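You operate a simulated robot arm through the tools that you are given. There is no shell and no other tool.

Carry out the task below with a simulated robot arm. There is one attempt and no reset: what you move stays moved.

## Task
Pin the bench lid up, then turn the setting dial to 5 mm and the gap dial to 10 mm.
Fine: the black pin goes in the pin hole; keep hands from under a falling lid.

Only the result counts: the job must be done as asked and must still hold three seconds after the hand-in. Knocking over, shifting, dropping, spilling or breaking anything else fails it. Lids that push on must go on centred and level and be pressed home; caps that screw on are set level and turned clockwise until they are tight.

## Robot
A 7-joint arm with a three-finger gripper, fixed in place. Base frame: the origin is at the foot of the arm, x ahead of it, y to its left, z up. Units: cm, degrees, N and s.
With the tool pointing down near the work surface it reaches from about 10 to 84 cm from the base axis. Its first joint turns from -166.0 to 166.0 degrees. Payload 2.94 kg.
The tool frame sits at the grasp point between the pads (the TCP): z along the fingers, y along the line on which they close. The tips reach 3 cm beyond it. Largest opening 13.2 cm; the body of the gripper starts 10.7 cm behind the TCP.
Orientation is told as [roll, pitch, yaw] about the base's x, y, z axes, in that order, counted from this pose: with the fingers straight down and closing along the base's y, the tool's x points along the base's -x, its y along +y and its z along -z.

## Interface
- The arm moves only by the tool servo_tool. Its argument "steps" is text: rows parted by semicolons, each of 7 numbers parted by spaces: the finger opening in cm, from 0 to 13.2, then the shift along the tool's x, y, z in cm, then the turn, a rotation vector about the tool's x, y, z in rad. In form: hand tx ty tz wx wy wz; .... A call has 1 to 20 rows; each row is the pose to reach, as a shift and turn from the pose commanded when the call began, along the tool's axes at that moment. Rows are played at 5 a second. More than 5 cm and 8.6 degrees between two rows, or a gripper value outside its range, and nothing of the call is played. A pose out of reach is approached as far as the arm can. The call stops where the force on the tool passes 90 N (or 10 N more than at its start, if that is more) or the arm is blocked; 0.2 s more then pass. The fingers move at their own pace and stop on an object; they squeeze with about 27 N. The grip force told is the motor's: it shows also when the fingers shut on nothing. Time passes only in rows, and 0.2 s behind the last, so rows that repeat a pose let the fingers close. It gives the time, the measured TCP pose, the force on the tool (base axes), the opening and the grip force at its end, in the units of the frame above (readings bear some noise), with the torque about the TCP (base axes, N m) and any sound that the robot's microphone picked up.
- Cameras (640 x 400 px; columns grow to the right, rows downward): "scene" is fixed at [39.89, -50.16, 166.03]; the picture's right is [0.98, -0.21, 0.00], its down [-0.08, -0.35, -0.93] and it looks along [0.20, 0.91, -0.36] (base axes); focal length 314 px, centre (320, 200). "wrist" rides on the gripper at [7.2, 0.3, -14.4] in the tool frame; the picture's right is [-0.04, 1.00, 0.00], its down [-0.88, -0.04, -0.48] and it looks along [-0.48, -0.02, 0.88] (tool axes); focal length 256 px, centre (320, 200).
- snapshot(camera): a new picture of that camera. The clock stands still meanwhile.
- move_column(by): slides the trunk up (or, below 0, down) by that many cm; the arm rides with it, the base frame stays. It gives what a move gives, with no picture.
- pixel_to_xyz(camera, pixels): there is no depth. For up to 12 entries [column, row, z] of the newest picture of that camera ("zoom" is the newest enlarged one), the place [x, y] in the base frame at which the ray of that pixel passes the height z, good to about 0.2 cm. The clock stands still meanwhile.
- inspect(camera, box): a new picture of the part [left, top, right, bottom] of that camera's present view, enlarged. The clock stands still meanwhile.
- sign_off(): hands the job in; it is judged then, once.

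Open the gripper and draw the arm clear of the work before you hand the job in, unless the task says otherwise.

The tools are called after "Call:" by a JSON object that holds its "name" and its "arguments". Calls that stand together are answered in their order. servo_tool: Moves the arm, as the interface text tells. Its arguments: {"type":"object","properties":{"steps":{"type":"string"}},"required":["steps"]} The other tools are called the same way: move_column (by) slides the trunk up or down; snapshot (camera) takes a picture; pixel_to_xyz (camera, pixels) gives the place at which the rays of pixels pass given heights; inspect (camera, box) takes an enlarged picture of a part of a camera's view; sign_off () hands the job in.

At the start:

```text
t: 0.0
tool_pos: [21.47, 44.15, 157.68]
tool_rot: [0.0, 0.0, -0.1]
wrist_force: [0.1, 1.0, 0.5]
ft_torque: [0.0, 0.03, 0.03]
width: 13.19
finger_force: 0.1
trunk travel left (down, up): [-45.0, 9.0]
```

scene: 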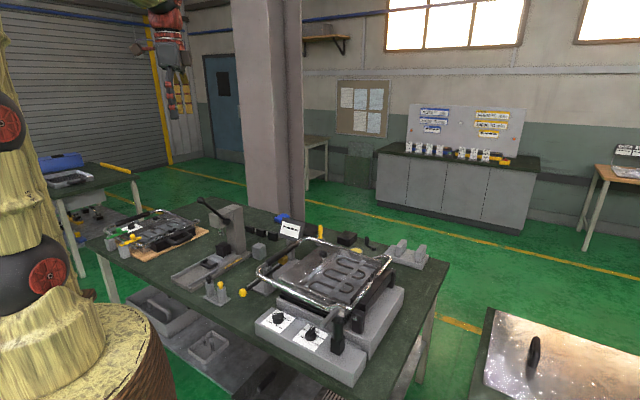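
wrist: 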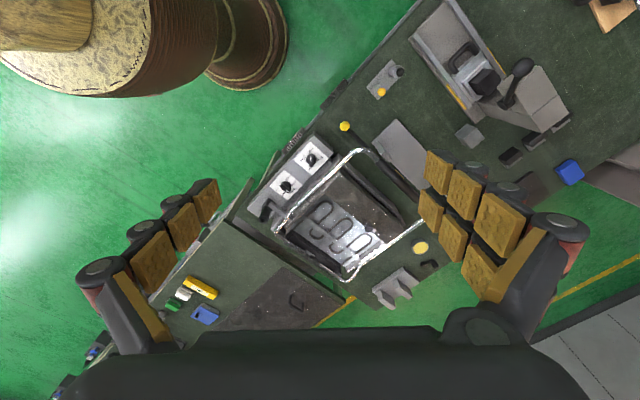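

The scene shows a bench with a machine (lid frame around px 325,270) and two dials (278,318 and 310,333). I enlarge both views to find the parts.

Call:
{"name": "inspect", "arguments": {"camera": "scene", "box": [230, 210, 450, 390]}}

Call:
{"name": "inspect", "arguments": {"camera": "wrist", "box": [230, 110, 450, 310]}}

Call:
{"name": "inspect", "arguments": {"camera": "scene", "box": [90, 190, 280, 310]}}

```text
2.22 times, centred on (340, 300) of scene
```

zoom: 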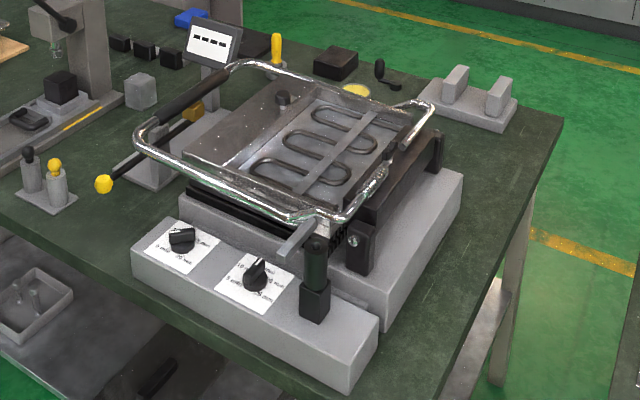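

```text
2.00 times, centred on (340, 210) of wrist
```

zoom: 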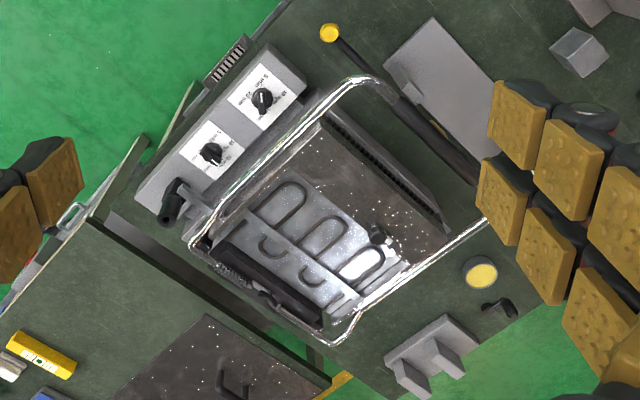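

```text
3.33 times, centred on (185, 250) of scene
```

zoom: 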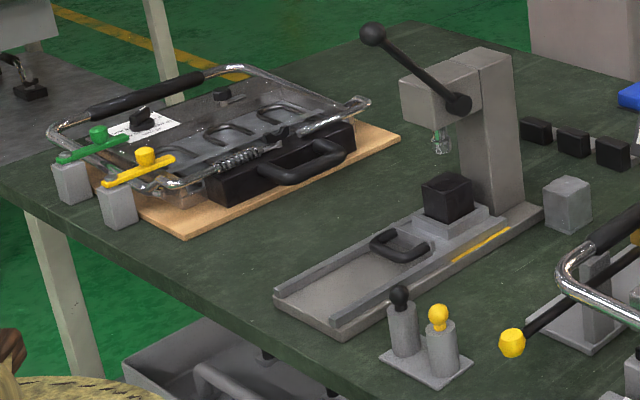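

The holder near scene (210,288) carries a black-headed and a yellow-headed pin. I zoom closer on the dials, the lid side and the pins.

Call:
{"name": "inspect", "arguments": {"camera": "scene", "box": [250, 290, 350, 355]}}

Call:
{"name": "inspect", "arguments": {"camera": "scene", "box": [300, 240, 420, 360]}}

Call:
{"name": "inspect", "arguments": {"camera": "scene", "box": [190, 205, 330, 310]}}

Call:
{"name": "inspect", "arguments": {"camera": "wrist", "box": [250, 120, 350, 230]}}

Call:
{"name": "inspect", "arguments": {"camera": "wrist", "box": [330, 50, 480, 200]}}

```text
6.15 times, centred on (300, 322) of scene
```

zoom: 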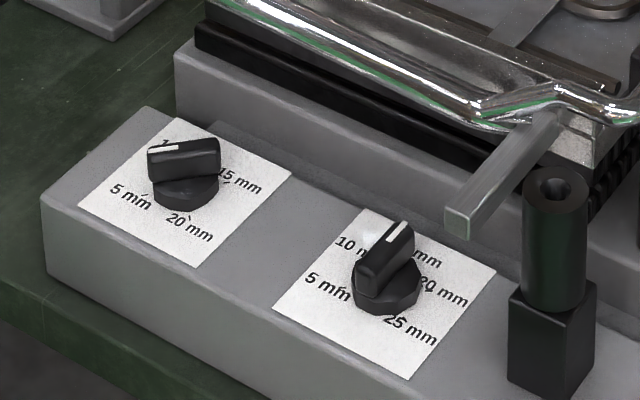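

```text
3.33 times, centred on (360, 300) of scene
```

zoom: 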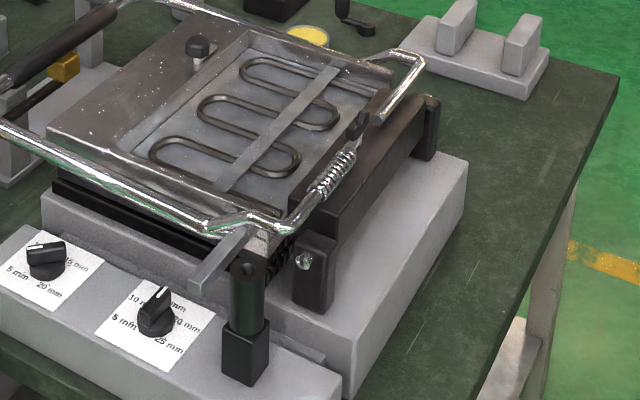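

```text
3.81 times, centred on (260, 258) of scene
```

zoom: 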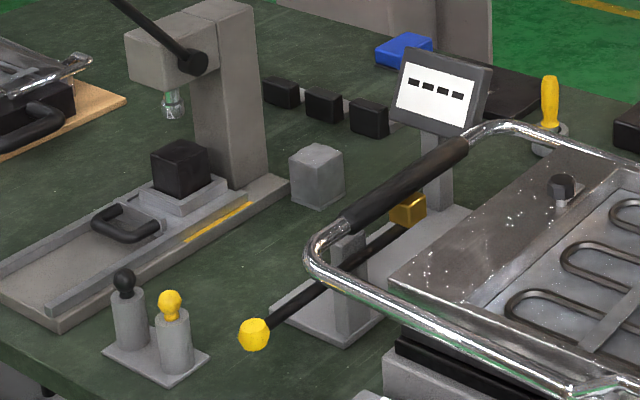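

```text
3.64 times, centred on (300, 175) of wrist
```

zoom: 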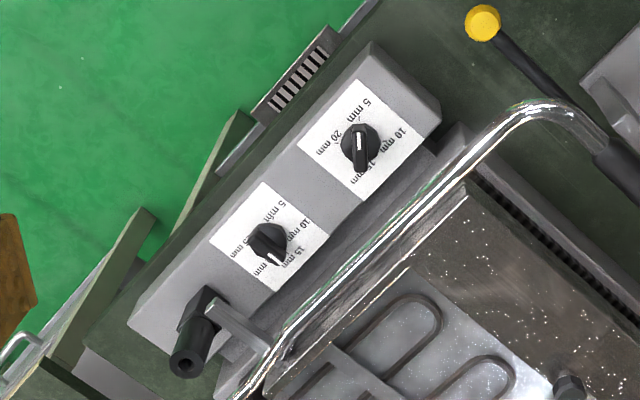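

```text
2.67 times, centred on (405, 125) of wrist
```

zoom: 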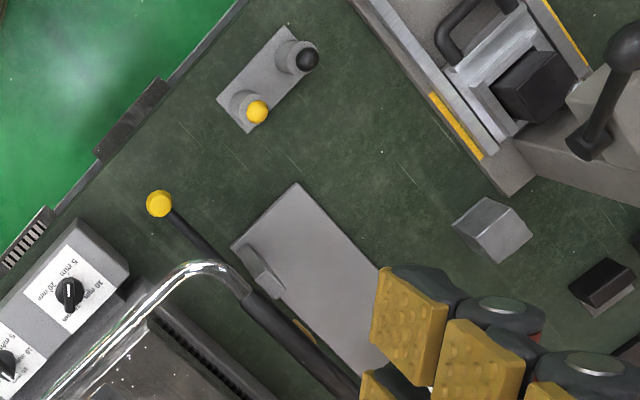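

I'll triangulate key points with both cameras, starting with the yellow pin head, the dials, and the post with a hole.

Call:
{"name": "snapshot", "arguments": {"camera": "scene"}}

Call:
{"name": "snapshot", "arguments": {"camera": "wrist"}}

Call:
{"name": "pixel_to_xyz", "arguments": {"camera": "scene", "pixels": [[220, 286, 80], [220, 286, 100], [242.5, 293, 80], [242.5, 293, 100], [340, 323, 80], [340, 323, 100], [279, 317, 80], [279, 317, 100], [311, 332, 80], [311, 332, 100]]}}

Call:
{"name": "pixel_to_xyz", "arguments": {"camera": "wrist", "pixels": [[381, 92, 80], [381, 92, 100], [345, 126, 80], [345, 126, 100], [268.5, 224.5, 80], [268.5, 224.5, 100], [312, 158, 80], [312, 158, 100], [287, 186, 80], [287, 186, 100]]}}

```text
taken
```

scene: 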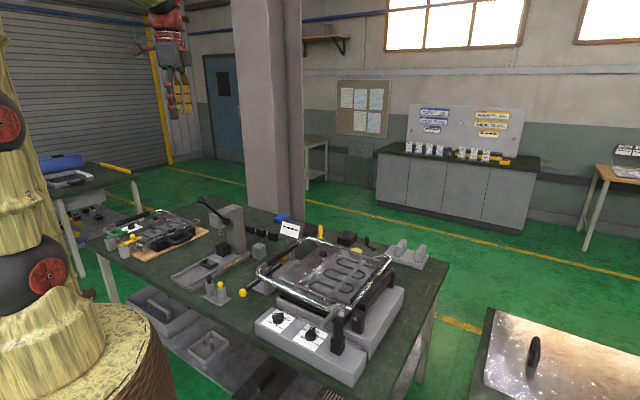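

```text
taken
```

wrist: 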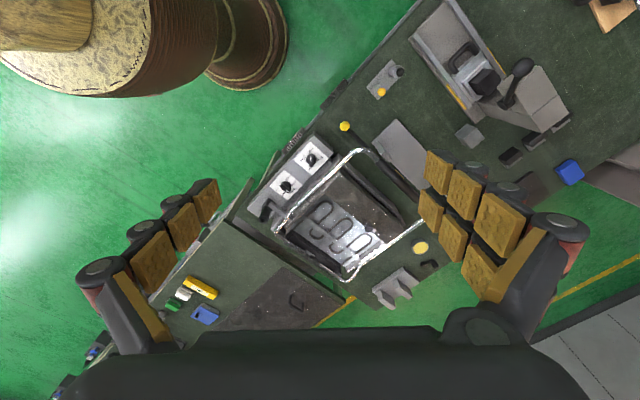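

```text
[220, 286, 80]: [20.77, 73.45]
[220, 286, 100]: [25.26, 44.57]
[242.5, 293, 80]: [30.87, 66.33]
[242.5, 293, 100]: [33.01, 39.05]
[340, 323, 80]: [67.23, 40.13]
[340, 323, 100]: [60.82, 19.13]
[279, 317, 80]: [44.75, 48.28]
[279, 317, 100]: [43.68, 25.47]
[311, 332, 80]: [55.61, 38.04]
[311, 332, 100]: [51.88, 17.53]
```

```text
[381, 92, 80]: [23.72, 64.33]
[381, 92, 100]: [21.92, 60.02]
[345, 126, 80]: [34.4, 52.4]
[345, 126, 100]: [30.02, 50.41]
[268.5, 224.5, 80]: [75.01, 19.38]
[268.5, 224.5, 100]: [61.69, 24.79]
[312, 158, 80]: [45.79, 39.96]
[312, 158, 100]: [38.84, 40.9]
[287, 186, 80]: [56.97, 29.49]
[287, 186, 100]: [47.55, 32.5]
```

Yellow pin head is near (22.7, 62.7, 87.4), dials near (44, 40, 87) and (54, 31, 87); bench runs at about 45°. I lower the trunk part way to look closer from the wrist.

Call:
{"name": "move_column", "arguments": {"by": -25}}

```text
t: 2.6
tool_pos: [21.42, 44.05, 132.75]
tool_rot: [0.0, 0.0, 0.0]
wrist_force: [-0.2, -0.3, 0.1]
ft_torque: [0.0, -0.04, 0.02]
width: 13.18
finger_force: 0.0
trunk travel left (down, up): [-20.0, 34.0]
```

Trunk is down, tool at z 132.8. I turn the tool 46° about vertical so it lines up with the bench and move over the dials at a safe height.

Call:
{"name": "servo_tool", "arguments": {"steps": "13.2 -3 -1.5 0.5 0 0 -0.134; 13.2 -6 -3 1 0 0 -0.268; 13.2 -9 -4.5 1.5 0 0 -0.402; 13.2 -12 -6 2 0 0 -0.536; 13.2 -15 -7.5 2.5 0 0 -0.67; 13.2 -16 -9 3 0 0 -0.803; 13.2 -16 -9 3 0 0 -0.803"}}

Call:
{"name": "snapshot", "arguments": {"camera": "wrist"}}

Call:
{"name": "snapshot", "arguments": {"camera": "scene"}}

```text
t: 4.2
tool_pos: [37.42, 34.92, 129.8]
tool_rot: [0.0, 0.1, 46.1]
wrist_force: [0.2, -0.6, -1.5]
ft_torque: [0.01, 0.02, -0.04]
width: 13.21
finger_force: 0.0
trunk travel left (down, up): [-20.0, 34.0]
```

```text
taken
```

wrist: 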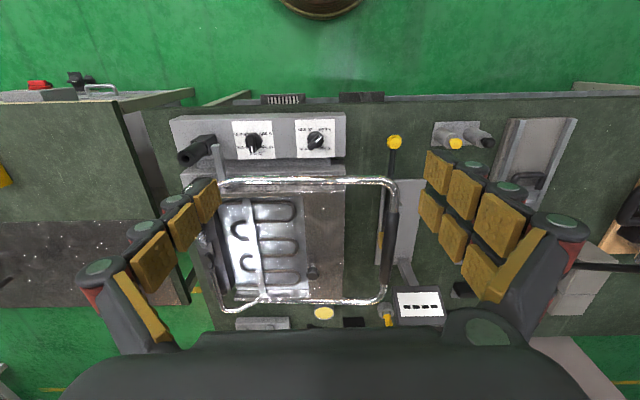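

```text
taken
```

scene: 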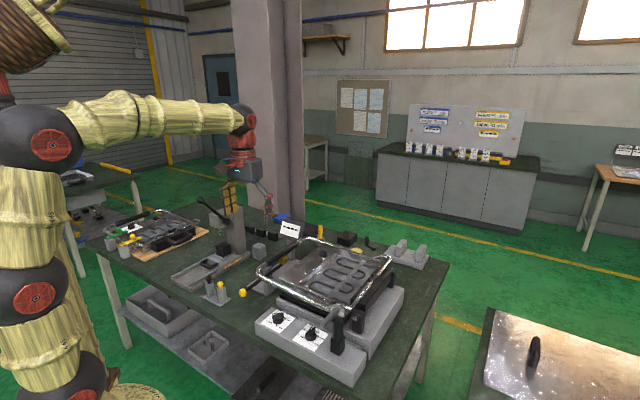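

Now the view is aligned with the bench. I zoom into the dials, the lid, the pin holder and the sign plate at (420,303).

Call:
{"name": "inspect", "arguments": {"camera": "wrist", "box": [170, 90, 360, 200]}}

Call:
{"name": "inspect", "arguments": {"camera": "wrist", "box": [180, 170, 420, 330]}}

Call:
{"name": "inspect", "arguments": {"camera": "wrist", "box": [370, 110, 510, 200]}}

Call:
{"name": "inspect", "arguments": {"camera": "wrist", "box": [370, 250, 470, 330]}}

Call:
{"name": "inspect", "arguments": {"camera": "scene", "box": [100, 200, 220, 270]}}

Call:
{"name": "inspect", "arguments": {"camera": "scene", "box": [400, 100, 540, 170]}}

Call:
{"name": "inspect", "arguments": {"camera": "scene", "box": [270, 205, 320, 250]}}

```text
3.37 times, centred on (265, 145) of wrist
```

zoom: 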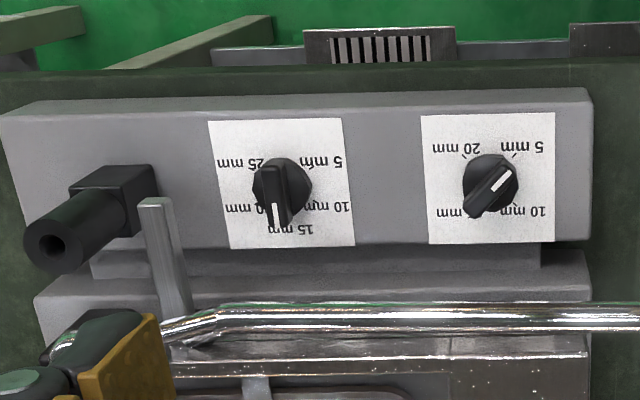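

```text
2.50 times, centred on (300, 250) of wrist
```

zoom: 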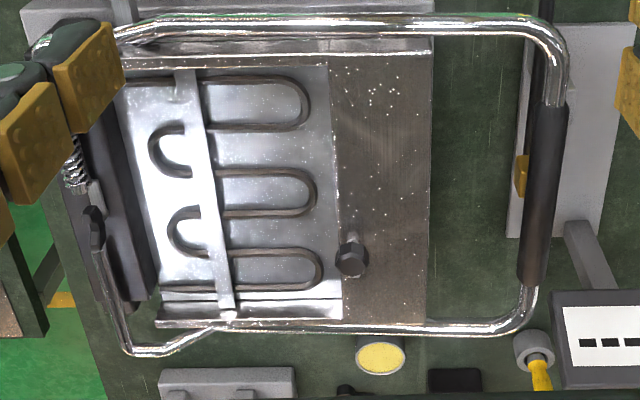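

```text
4.44 times, centred on (440, 155) of wrist
```

zoom: 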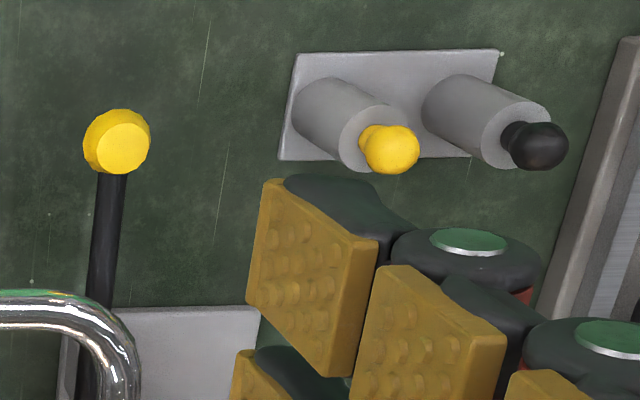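

```text
5.00 times, centred on (420, 290) of wrist
```

zoom: 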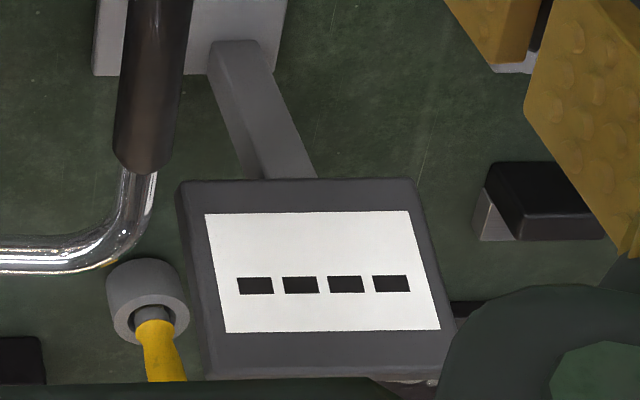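

```text
5.33 times, centred on (160, 235) of scene
```

zoom: 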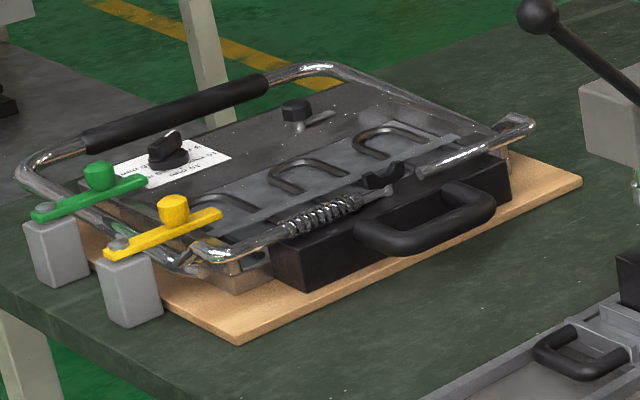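

```text
4.57 times, centred on (470, 135) of scene
```

zoom: 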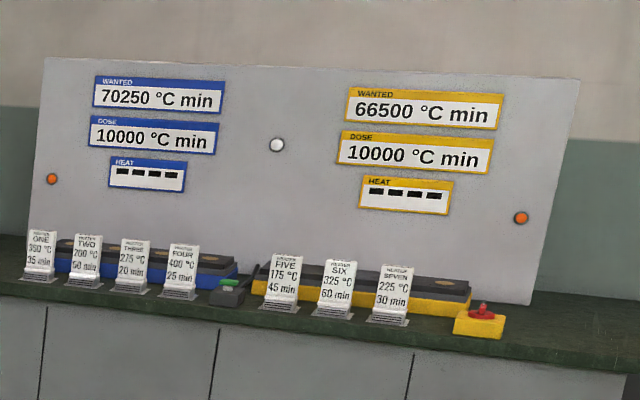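

```text
8.89 times, centred on (295, 228) of scene
```

zoom: 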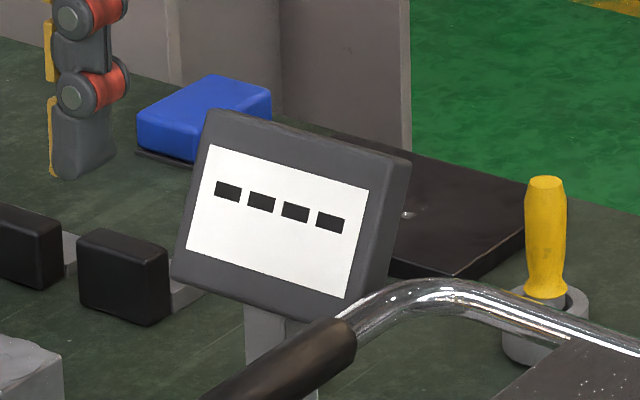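

There are several dials and no readable names yet. I move lower and back to see the dial labels closely.

Call:
{"name": "servo_tool", "arguments": {"steps": "13.2 1 -2 3 0 0 0; 13.2 2 -4 6 0 0 0; 13.2 2 -6 9 0 0 0; 13.2 2 -7 12 0 0 0; 13.2 2 -7 15 0 0 0; 13.2 2 -7 15 0 0 0"}}

Call:
{"name": "snapshot", "arguments": {"camera": "wrist"}}

Call:
{"name": "inspect", "arguments": {"camera": "scene", "box": [110, 215, 160, 250]}}

```text
t: 5.6
tool_pos: [41.23, 28.7, 114.51]
tool_rot: [-0.1, 0.0, 46.0]
wrist_force: [0.3, -0.2, 0.3]
ft_torque: [-0.02, 0.01, 0.0]
width: 13.19
finger_force: 0.0
trunk travel left (down, up): [-20.0, 34.0]
```

```text
taken
```

wrist: 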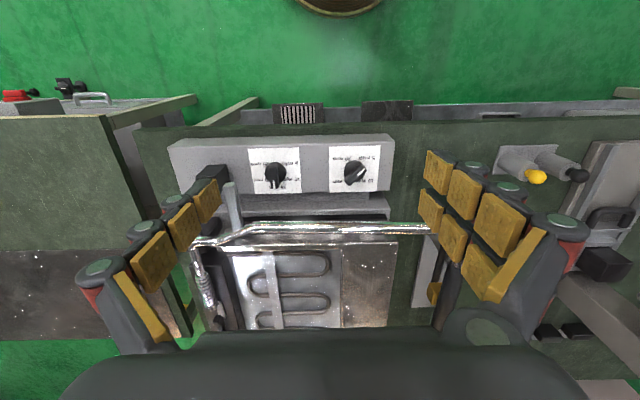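

```text
11.43 times, centred on (135, 232) of scene
```

zoom: 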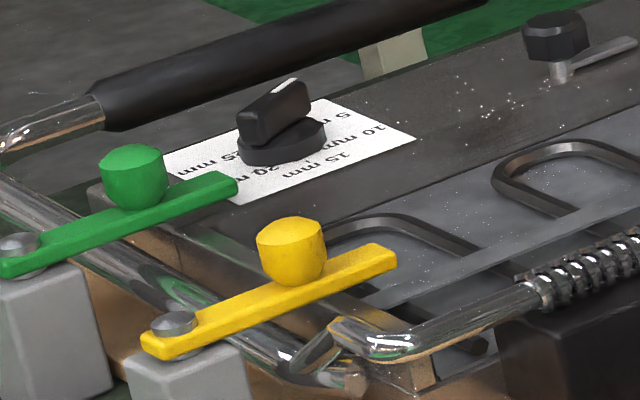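

I zoom on both dial plates from this nearer view.

Call:
{"name": "inspect", "arguments": {"camera": "wrist", "box": [235, 135, 395, 205]}}

Call:
{"name": "inspect", "arguments": {"camera": "wrist", "box": [160, 90, 440, 250]}}

Call:
{"name": "inspect", "arguments": {"camera": "wrist", "box": [480, 130, 620, 200]}}

```text
4.00 times, centred on (315, 170) of wrist
```

zoom: 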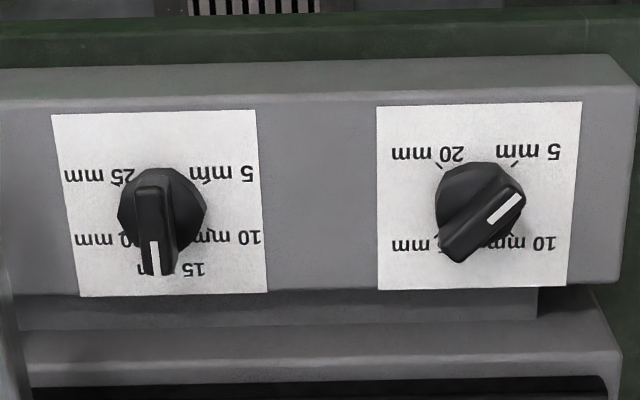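

```text
2.29 times, centred on (300, 170) of wrist
```

zoom: 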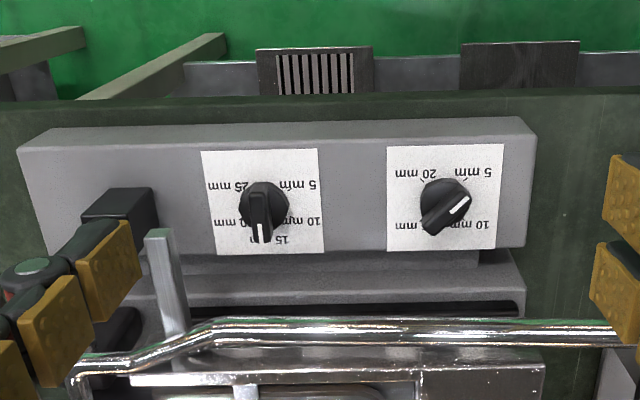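

```text
4.57 times, centred on (550, 165) of wrist
```

zoom: 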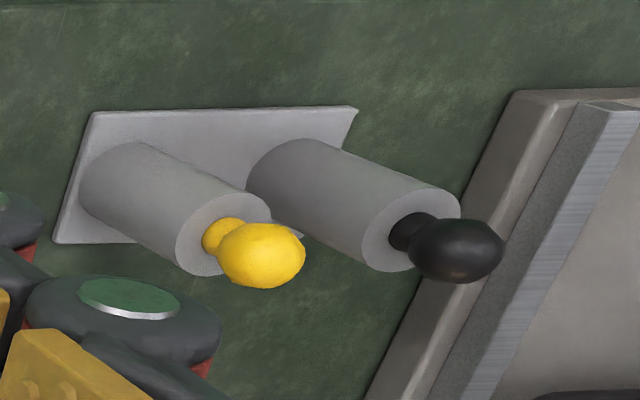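

No names on the plates. I check the notice board at scene (362,105) and the rest of the room for hints.

Call:
{"name": "inspect", "arguments": {"camera": "scene", "box": [330, 75, 395, 140]}}

Call:
{"name": "inspect", "arguments": {"camera": "scene", "box": [480, 290, 640, 400]}}

Call:
{"name": "inspect", "arguments": {"camera": "scene", "box": [580, 130, 640, 190]}}

Call:
{"name": "inspect", "arguments": {"camera": "scene", "box": [120, 270, 360, 400]}}

Call:
{"name": "inspect", "arguments": {"camera": "wrist", "box": [260, 90, 420, 140]}}

Call:
{"name": "inspect", "arguments": {"camera": "wrist", "box": [0, 60, 200, 200]}}

Call:
{"name": "inspect", "arguments": {"camera": "scene", "box": [20, 150, 140, 260]}}

```text
6.15 times, centred on (362, 108) of scene
```

zoom: 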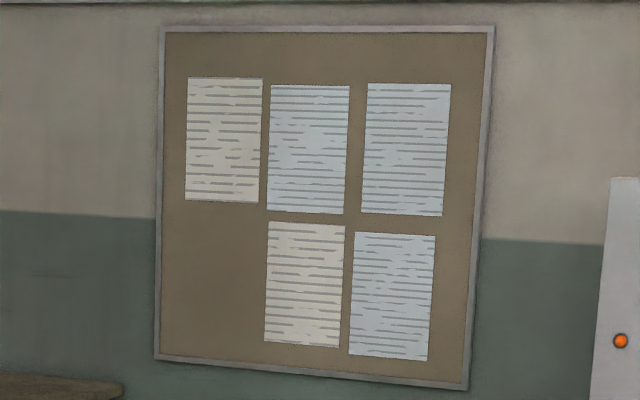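

```text
3.64 times, centred on (560, 345) of scene
```

zoom: 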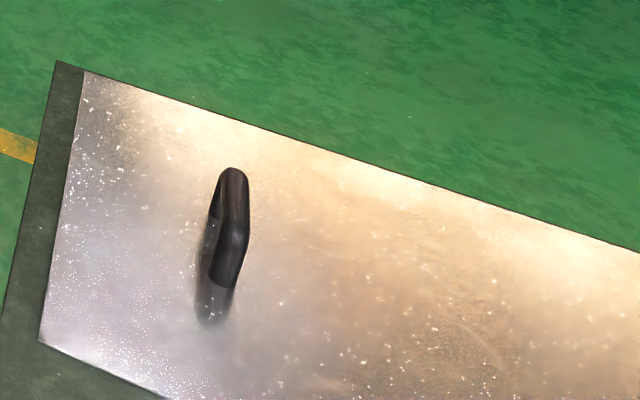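

```text
6.67 times, centred on (610, 160) of scene
```

zoom: 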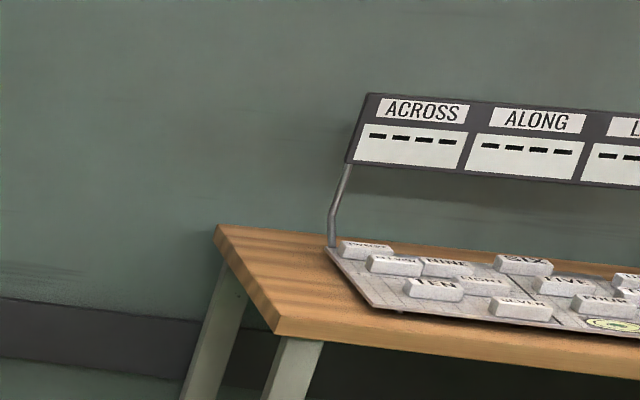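

```text
2.67 times, centred on (240, 335) of scene
```

zoom: 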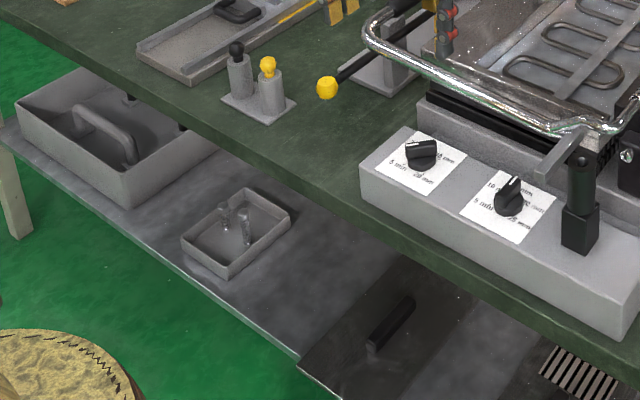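

```text
4.00 times, centred on (340, 115) of wrist
```

zoom: 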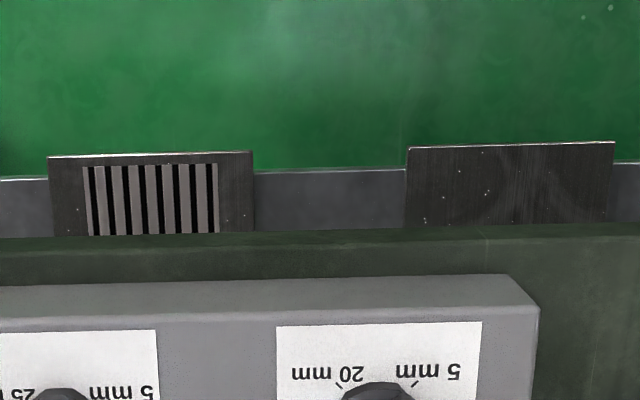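

```text
2.86 times, centred on (100, 130) of wrist
```

zoom: 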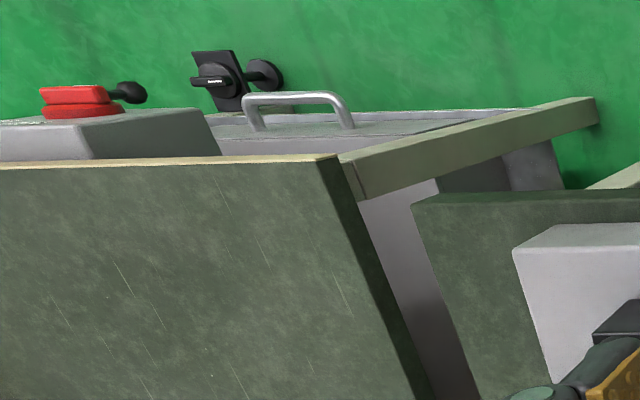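

```text
3.64 times, centred on (80, 205) of scene
```

zoom: 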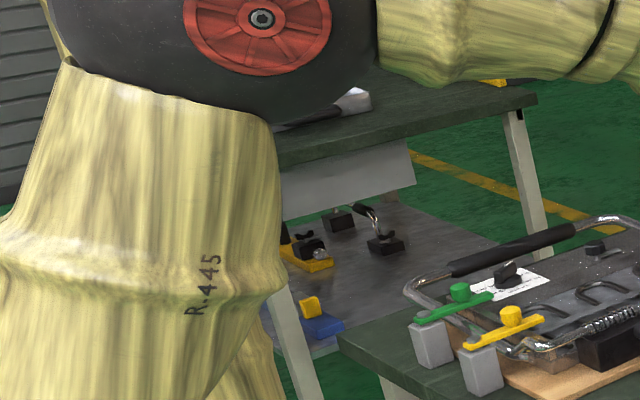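

No words yet for "setting" or "gap". I compute where the other lid and its dial sit, so that I can look at it from nearer too.

Call:
{"name": "pixel_to_xyz", "arguments": {"camera": "scene", "pixels": [[134, 229, 88], [134, 229, 80], [190, 290, 80], [343, 345, 80], [90, 240, 80], [447, 264, 80], [357, 385, 80], [265, 268, 100], [330, 240, 100], [340, 310, 95]]}}

Call:
{"name": "pixel_to_xyz", "arguments": {"camera": "wrist", "pixels": [[275, 172, 86], [355, 172, 86], [536, 177, 87], [578, 175, 87], [394, 140, 82], [170, 145, 82], [150, 130, 80], [600, 115, 80]]}}

```text
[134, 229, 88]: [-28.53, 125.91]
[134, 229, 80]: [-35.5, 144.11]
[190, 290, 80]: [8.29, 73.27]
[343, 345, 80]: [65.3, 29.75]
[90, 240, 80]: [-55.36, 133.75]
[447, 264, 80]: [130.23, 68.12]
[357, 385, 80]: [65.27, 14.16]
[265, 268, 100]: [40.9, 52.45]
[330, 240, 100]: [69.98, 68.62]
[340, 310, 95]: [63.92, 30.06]
```

```text
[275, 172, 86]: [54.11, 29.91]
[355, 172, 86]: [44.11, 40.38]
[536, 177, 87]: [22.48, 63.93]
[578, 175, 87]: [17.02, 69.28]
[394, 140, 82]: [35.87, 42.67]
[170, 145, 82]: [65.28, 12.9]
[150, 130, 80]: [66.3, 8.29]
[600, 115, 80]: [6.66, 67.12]
```

The other lid's dial is out of reach (about 129 cm away), so only the two dials on the box count. I raise up and move over the machine to survey lid, hinge, post and handle.

Call:
{"name": "servo_tool", "arguments": {"steps": "13.2 0 -1 -5 0 0 0; 13.2 -1 -2 -10 0 0 0; 13.2 -3 -3 -15 0 0 0; 13.2 -5 -5 -19 0 0 0; 13.2 -8 -6 -19 0 0 0; 13.2 -8 -6 -19 0 0 0"}}

Call:
{"name": "snapshot", "arguments": {"camera": "wrist"}}

Call:
{"name": "inspect", "arguments": {"camera": "wrist", "box": [160, 90, 480, 330]}}

```text
refused: row 1 steps farther than a row can; nothing moved
```

```text
taken
```

wrist: 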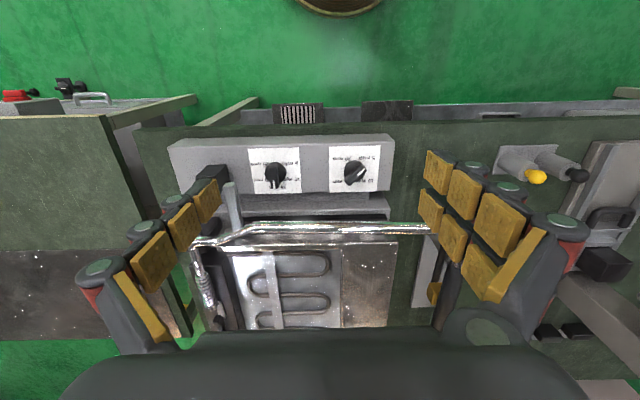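

```text
1.67 times, centred on (320, 210) of wrist
```

zoom: 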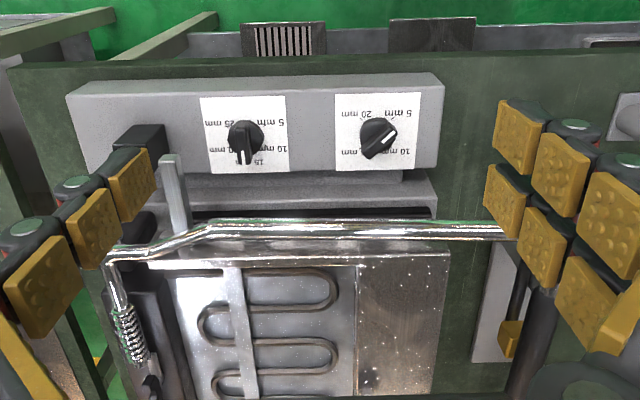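

The row step was too long; I repeat with smaller steps.

Call:
{"name": "servo_tool", "arguments": {"steps": "13.2 0 -1 -4 0 0 0; 13.2 -1 -2 -8 0 0 0; 13.2 -3 -3 -12 0 0 0; 13.2 -5 -5 -15 0 0 0; 13.2 -7 -6 -18 0 0 0; 13.2 -8 -6 -20 0 0 0; 13.2 -8 -6 -20 0 0 0"}}

Call:
{"name": "snapshot", "arguments": {"camera": "wrist"}}

Call:
{"name": "inspect", "arguments": {"camera": "wrist", "box": [190, 90, 430, 240]}}

Call:
{"name": "inspect", "arguments": {"camera": "wrist", "box": [190, 170, 430, 320]}}

```text
t: 7.2
tool_pos: [50.82, 30.26, 135.03]
tool_rot: [-0.2, 0.0, 45.9]
wrist_force: [-0.3, 0.3, -1.0]
ft_torque: [-0.02, -0.01, 0.0]
width: 13.2
finger_force: 0.1
trunk travel left (down, up): [-20.0, 34.0]
```

```text
taken
```

wrist: 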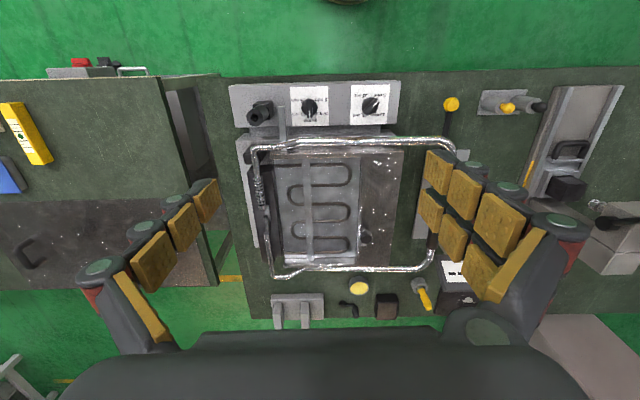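

```text
2.67 times, centred on (310, 165) of wrist
```

zoom: 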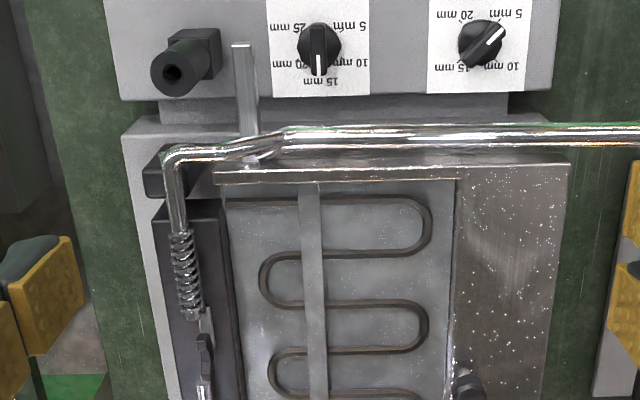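

```text
2.67 times, centred on (310, 245) of wrist
```

zoom: 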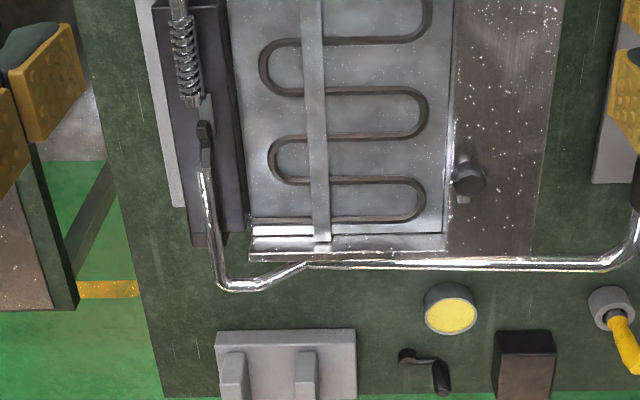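

The lid's tube frame pivots on the spring side near the post, with the black grip on the opposite side. I triangulate the main points with both cameras.

Call:
{"name": "pixel_to_xyz", "arguments": {"camera": "wrist", "pixels": [[254.9, 118.1, 90], [254.9, 118.1, 100], [281.1, 107.5, 90], [281.1, 107.5, 100], [453, 143, 90], [453, 143, 100], [256, 147, 90], [256, 147, 100], [274, 277, 90], [274, 277, 100], [430, 266, 90], [430, 266, 100]]}}

Call:
{"name": "pixel_to_xyz", "arguments": {"camera": "scene", "pixels": [[338.5, 319.9, 90], [338.5, 319.9, 100], [322.5, 324, 90], [322.5, 324, 100], [260, 276, 90], [260, 276, 100], [345, 309, 90], [345, 309, 100], [388, 254, 90], [388, 254, 100], [309, 238, 90], [309, 238, 100]]}}

Call:
{"name": "inspect", "arguments": {"camera": "scene", "box": [250, 230, 330, 290]}}

Call:
{"name": "inspect", "arguments": {"camera": "scene", "box": [320, 240, 400, 300]}}

Call:
{"name": "inspect", "arguments": {"camera": "scene", "box": [310, 295, 370, 340]}}

```text
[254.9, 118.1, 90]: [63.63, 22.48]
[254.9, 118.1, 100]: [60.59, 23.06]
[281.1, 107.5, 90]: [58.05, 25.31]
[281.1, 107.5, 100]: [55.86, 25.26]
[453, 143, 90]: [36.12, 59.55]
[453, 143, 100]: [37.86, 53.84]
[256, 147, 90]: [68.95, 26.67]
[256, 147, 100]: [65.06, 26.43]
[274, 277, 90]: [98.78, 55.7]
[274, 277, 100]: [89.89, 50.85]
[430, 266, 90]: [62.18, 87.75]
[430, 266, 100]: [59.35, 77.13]
```

```text
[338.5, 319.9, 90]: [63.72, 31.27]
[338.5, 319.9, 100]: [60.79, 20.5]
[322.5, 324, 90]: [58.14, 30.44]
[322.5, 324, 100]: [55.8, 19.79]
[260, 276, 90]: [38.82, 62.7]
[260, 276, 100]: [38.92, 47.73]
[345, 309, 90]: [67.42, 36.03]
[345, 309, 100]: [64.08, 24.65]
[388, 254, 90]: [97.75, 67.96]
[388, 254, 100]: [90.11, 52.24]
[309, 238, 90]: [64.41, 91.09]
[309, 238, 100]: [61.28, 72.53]
```

```text
6.67 times, centred on (290, 260) of scene
```

zoom: 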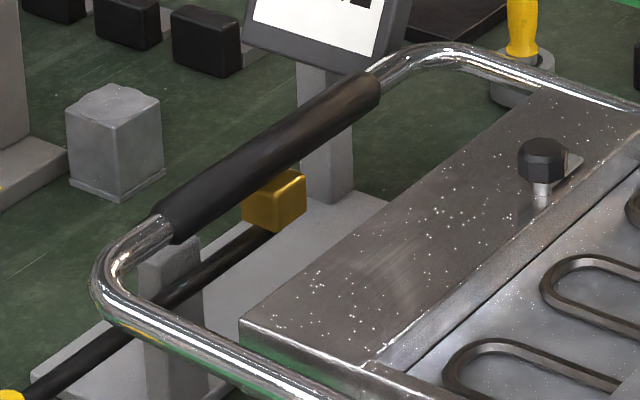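

```text
6.67 times, centred on (360, 270) of scene
```

zoom: 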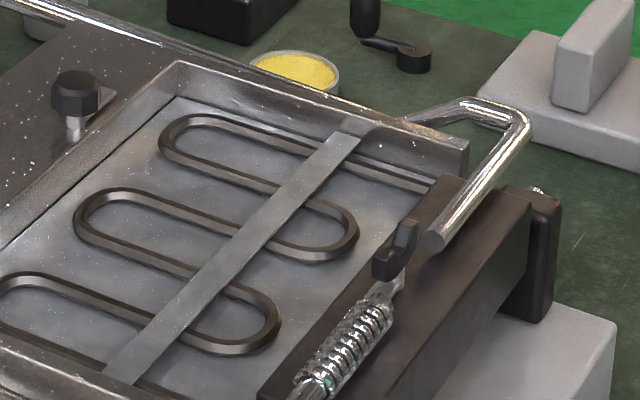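

```text
8.89 times, centred on (340, 318) of scene
```

zoom: 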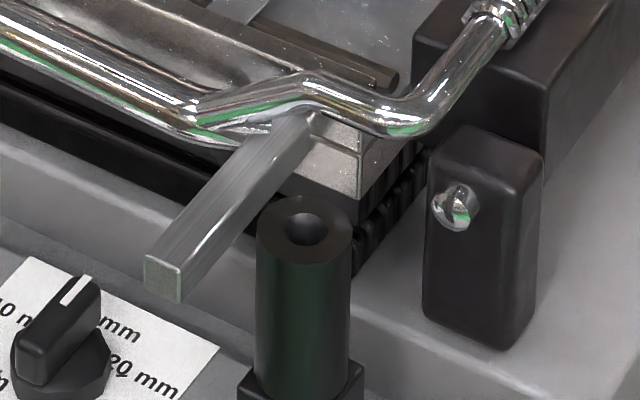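

Triangulated: hole about (61.4, 22.9, 97.7), bar tip (57, 25.3, 94.8), hinge tube at s≈27, handle about 41 cm away on the far (left) side. I move above the handle to see it and the rod under it.

Call:
{"name": "servo_tool", "arguments": {"steps": "13.2 -2 4 0 0 0 0; 13.2 -4 8 1 0 0 0; 13.2 -6 12 2 0 0 0; 13.2 -8 16 3 0 0 0; 13.2 -9 20 4 0 0 0; 13.2 -10 23.5 5 0 0 0; 13.2 -10 23.5 5 0 0 0"}}

Call:
{"name": "snapshot", "arguments": {"camera": "wrist"}}

Call:
{"name": "snapshot", "arguments": {"camera": "scene"}}

```text
t: 8.8
tool_pos: [40.92, 53.92, 129.73]
tool_rot: [0.0, -0.1, 45.9]
wrist_force: [0.2, -0.6, 0.1]
ft_torque: [-0.01, -0.01, 0.0]
width: 13.19
finger_force: 0.2
trunk travel left (down, up): [-20.0, 34.0]
```

```text
taken
```

wrist: 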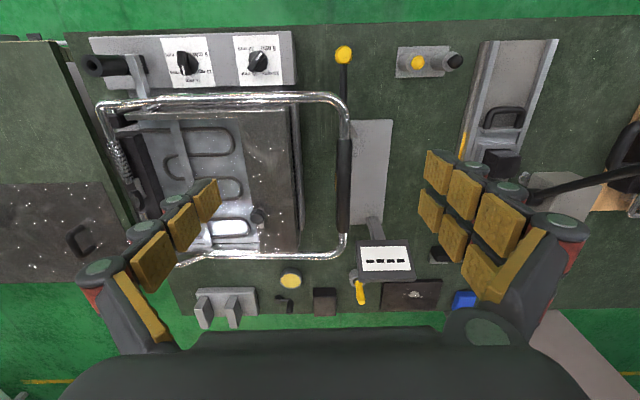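

```text
taken
```

scene: 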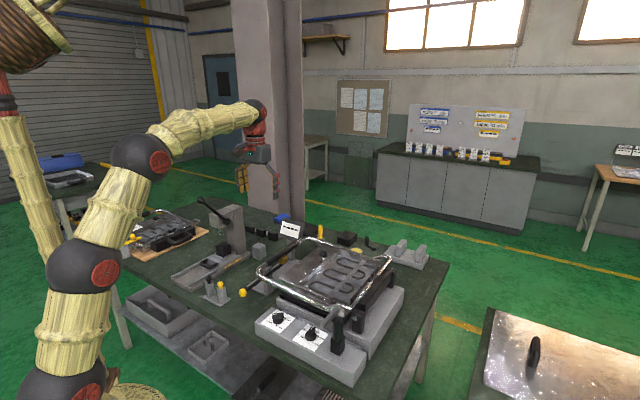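

Call:
{"name": "inspect", "arguments": {"camera": "wrist", "box": [280, 30, 440, 130]}}

Call:
{"name": "inspect", "arguments": {"camera": "wrist", "box": [280, 120, 440, 260]}}

Call:
{"name": "inspect", "arguments": {"camera": "wrist", "box": [70, 30, 250, 150]}}

Call:
{"name": "pixel_to_xyz", "arguments": {"camera": "wrist", "pixels": [[344, 142, 92], [344, 142, 96], [343, 190, 92], [343, 190, 96], [343, 232, 92], [343, 232, 96], [343.5, 54.5, 91], [344.5, 85, 90], [453, 60, 88], [418, 62, 88]]}}

Call:
{"name": "pixel_to_xyz", "arguments": {"camera": "scene", "pixels": [[269, 264, 92], [269, 264, 96], [283, 253.5, 92], [283, 253.5, 96], [299, 242, 92], [299, 242, 96]]}}

```text
4.00 times, centred on (360, 80) of wrist
```

zoom: 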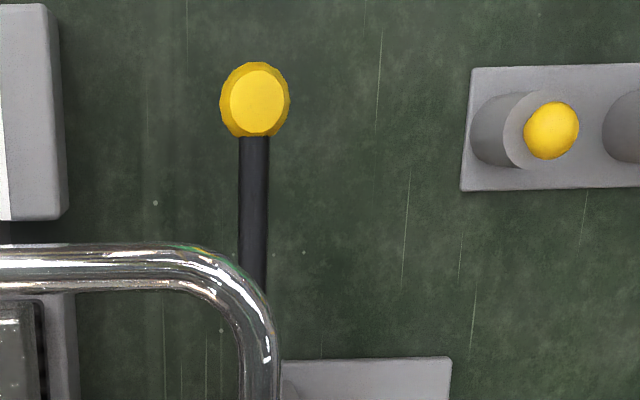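

```text
2.86 times, centred on (360, 190) of wrist
```

zoom: 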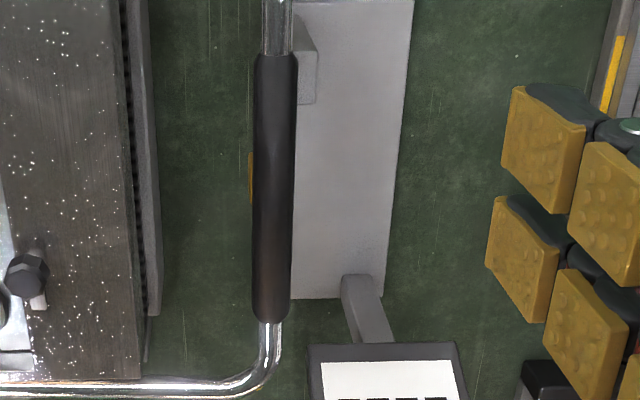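

```text
3.33 times, centred on (160, 90) of wrist
```

zoom: 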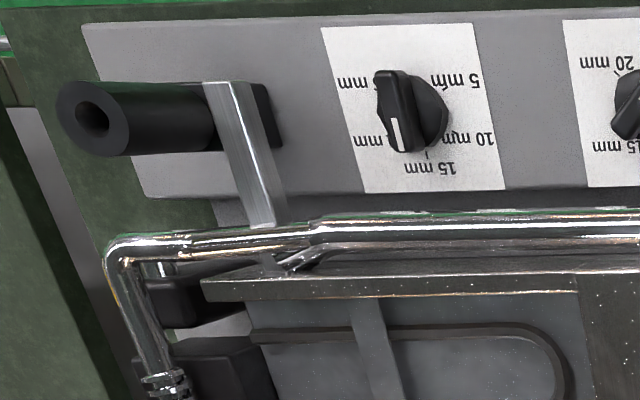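

```text
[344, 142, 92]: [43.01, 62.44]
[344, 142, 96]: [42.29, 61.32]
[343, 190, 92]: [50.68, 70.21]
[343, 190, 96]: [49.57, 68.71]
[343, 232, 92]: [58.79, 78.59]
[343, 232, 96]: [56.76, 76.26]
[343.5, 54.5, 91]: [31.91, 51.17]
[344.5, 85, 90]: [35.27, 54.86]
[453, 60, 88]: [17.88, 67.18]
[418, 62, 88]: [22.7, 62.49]
```

```text
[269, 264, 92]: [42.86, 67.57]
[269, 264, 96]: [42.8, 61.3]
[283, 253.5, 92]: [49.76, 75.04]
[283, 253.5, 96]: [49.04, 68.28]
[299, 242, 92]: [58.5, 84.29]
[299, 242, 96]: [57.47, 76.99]
```

Handle axis is at about z 96, s≈-13.5, from (42.5,61.3) to (57,76.5); a rod with yellow ball lies beneath it at z≈90. I locate the hinge bolt and the support block heights before gripping.

Call:
{"name": "pixel_to_xyz", "arguments": {"camera": "wrist", "pixels": [[112, 110.4, 88], [112, 110.4, 96], [388, 156, 85], [388, 156, 93], [391, 228, 80], [391, 228, 84], [347, 184, 88], [347, 184, 93]]}}

Call:
{"name": "pixel_to_xyz", "arguments": {"camera": "scene", "pixels": [[355.2, 318.9, 88], [355.2, 318.9, 96], [272, 266, 85], [272, 266, 93], [265, 268, 85], [265, 268, 93], [281, 258, 85], [281, 258, 93]]}}

Call:
{"name": "inspect", "arguments": {"camera": "scene", "box": [240, 240, 310, 305]}}

```text
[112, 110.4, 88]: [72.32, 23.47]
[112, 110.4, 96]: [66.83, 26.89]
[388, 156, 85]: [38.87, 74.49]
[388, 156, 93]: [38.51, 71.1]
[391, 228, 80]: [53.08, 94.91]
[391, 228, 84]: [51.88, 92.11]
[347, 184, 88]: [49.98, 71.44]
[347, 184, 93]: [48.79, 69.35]
```

```text
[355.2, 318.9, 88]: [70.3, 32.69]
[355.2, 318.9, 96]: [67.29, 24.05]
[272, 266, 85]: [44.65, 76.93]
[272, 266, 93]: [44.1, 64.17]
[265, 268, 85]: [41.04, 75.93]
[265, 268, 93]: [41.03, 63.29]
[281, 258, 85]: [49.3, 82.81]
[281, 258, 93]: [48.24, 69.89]
```

```text
6.15 times, centred on (275, 272) of scene
```

zoom: 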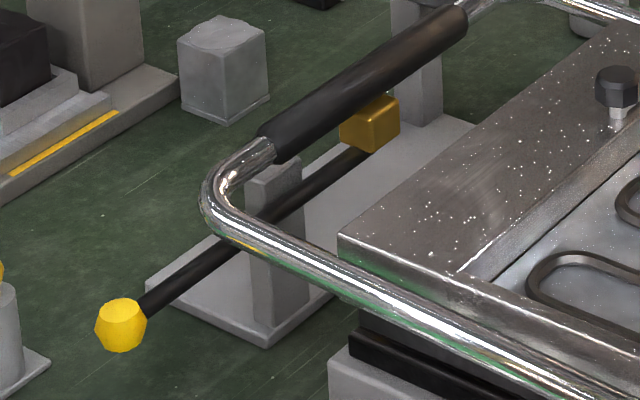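

Hinge bolt is near (68, 26.1, 94.1), so the handle swings on a radius of about 43 cm. I come over the handle at about t=79, z≈115, to check the clearance with the support block below.

Call:
{"name": "servo_tool", "arguments": {"steps": "13.2 -3 1 2 0 0 0.0157; 13.2 -6 2 4 0 0 0.0157; 13.2 -9 3 6 0 0 0.0157; 13.2 -11 4 9 0 0 0.0157; 13.2 -12 4.1 13 0 0 0.0157; 13.2 -12 4.1 15 0 0 0.0157; 13.2 -12 4.1 15 0 0 0.0157"}}

Call:
{"name": "snapshot", "arguments": {"camera": "wrist"}}

Call:
{"name": "snapshot", "arguments": {"camera": "scene"}}

```text
t: 10.4
tool_pos: [46.45, 65.35, 114.66]
tool_rot: [0.0, 0.1, 45.1]
wrist_force: [-0.2, -0.1, 0.6]
ft_torque: [0.0, -0.03, 0.01]
width: 13.18
finger_force: 0.1
trunk travel left (down, up): [-20.0, 34.0]
```

```text
taken
```

wrist: 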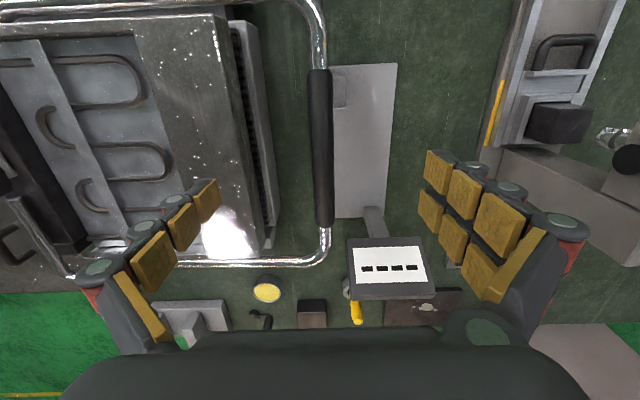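

```text
taken
```

scene: 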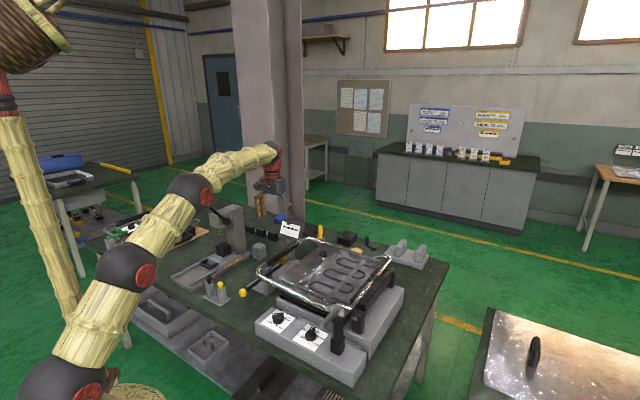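

I am right above the handle (handle at column 320, row 125 = TCP projection). I check the support block corners near (340,75–108) and the brass block.

Call:
{"name": "inspect", "arguments": {"camera": "wrist", "box": [270, 50, 410, 240]}}

Call:
{"name": "pixel_to_xyz", "arguments": {"camera": "wrist", "pixels": [[347, 108, 92], [347, 108, 94], [345, 75, 92], [345, 75, 94], [320, 125, 96], [320, 72, 96], [322, 226, 96], [427, 296, 95], [427, 296, 105]]}}

Call:
{"name": "pixel_to_xyz", "arguments": {"camera": "scene", "pixels": [[302, 224, 95], [302, 224, 105]]}}

```text
2.11 times, centred on (340, 145) of wrist
```

zoom: 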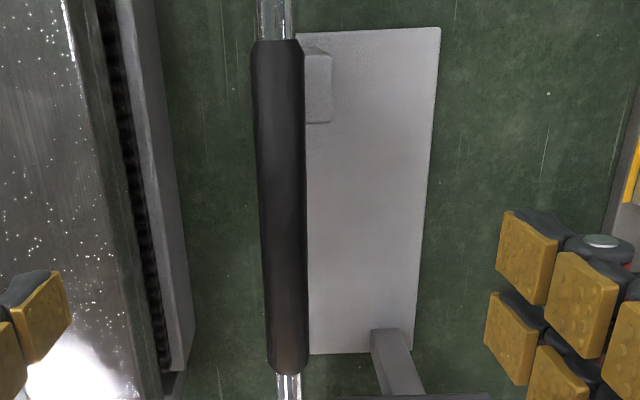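

```text
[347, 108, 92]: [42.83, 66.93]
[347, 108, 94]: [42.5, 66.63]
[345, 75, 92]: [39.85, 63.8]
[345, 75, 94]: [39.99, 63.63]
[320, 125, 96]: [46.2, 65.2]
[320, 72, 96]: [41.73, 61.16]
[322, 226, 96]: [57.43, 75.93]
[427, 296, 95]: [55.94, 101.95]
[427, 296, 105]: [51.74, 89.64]
```

```text
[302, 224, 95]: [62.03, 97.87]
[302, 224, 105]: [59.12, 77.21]
```

The support spans t≈73–77, so t=79 is clear of it. I raise the trunk 20 cm for better reach of the lid's swing.

Call:
{"name": "move_column", "arguments": {"by": 20}}

Call:
{"name": "servo_tool", "arguments": {"steps": "7 0 0 4.5 0 -0.145 0; 7 0 0 9 0 -0.29 0; 7 0 0 13.5 0 -0.436 0; 7 0 0 18 0 -0.436 0; 7 0 0 22.5 0 -0.436 0; 7 0 0 27 0 -0.436 0; 7 0 0 27 0 -0.436 0; 7 0 0 27 0 -0.436 0"}}

Call:
{"name": "snapshot", "arguments": {"camera": "wrist"}}

Call:
{"name": "inspect", "arguments": {"camera": "scene", "box": [220, 130, 400, 290]}}

```text
t: 12.6
tool_pos: [46.45, 65.28, 134.45]
tool_rot: [0.0, 0.1, 45.1]
wrist_force: [-0.1, 0.3, 0.0]
ft_torque: [0.0, -0.03, -0.02]
width: 13.2
finger_force: 0.1
trunk travel left (down, up): [-40.0, 14.0]
```

```text
t: 14.3
tool_pos: [46.87, 65.07, 107.57]
tool_rot: [0.0, -24.9, 45.0]
wrist_force: [0.5, -0.3, 0.1]
ft_torque: [0.0, -0.03, -0.03]
width: 6.98
finger_force: 0.1
trunk travel left (down, up): [-40.0, 14.0]
```

```text
taken
```

wrist: 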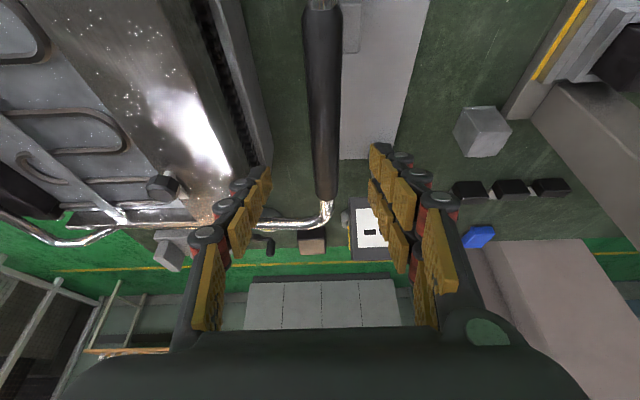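

```text
2.50 times, centred on (310, 210) of scene
```

zoom: 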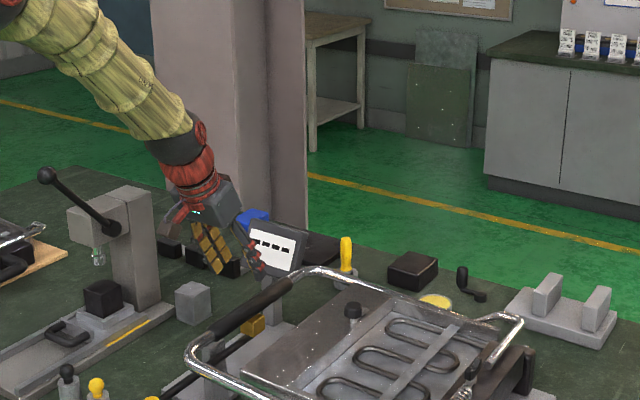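

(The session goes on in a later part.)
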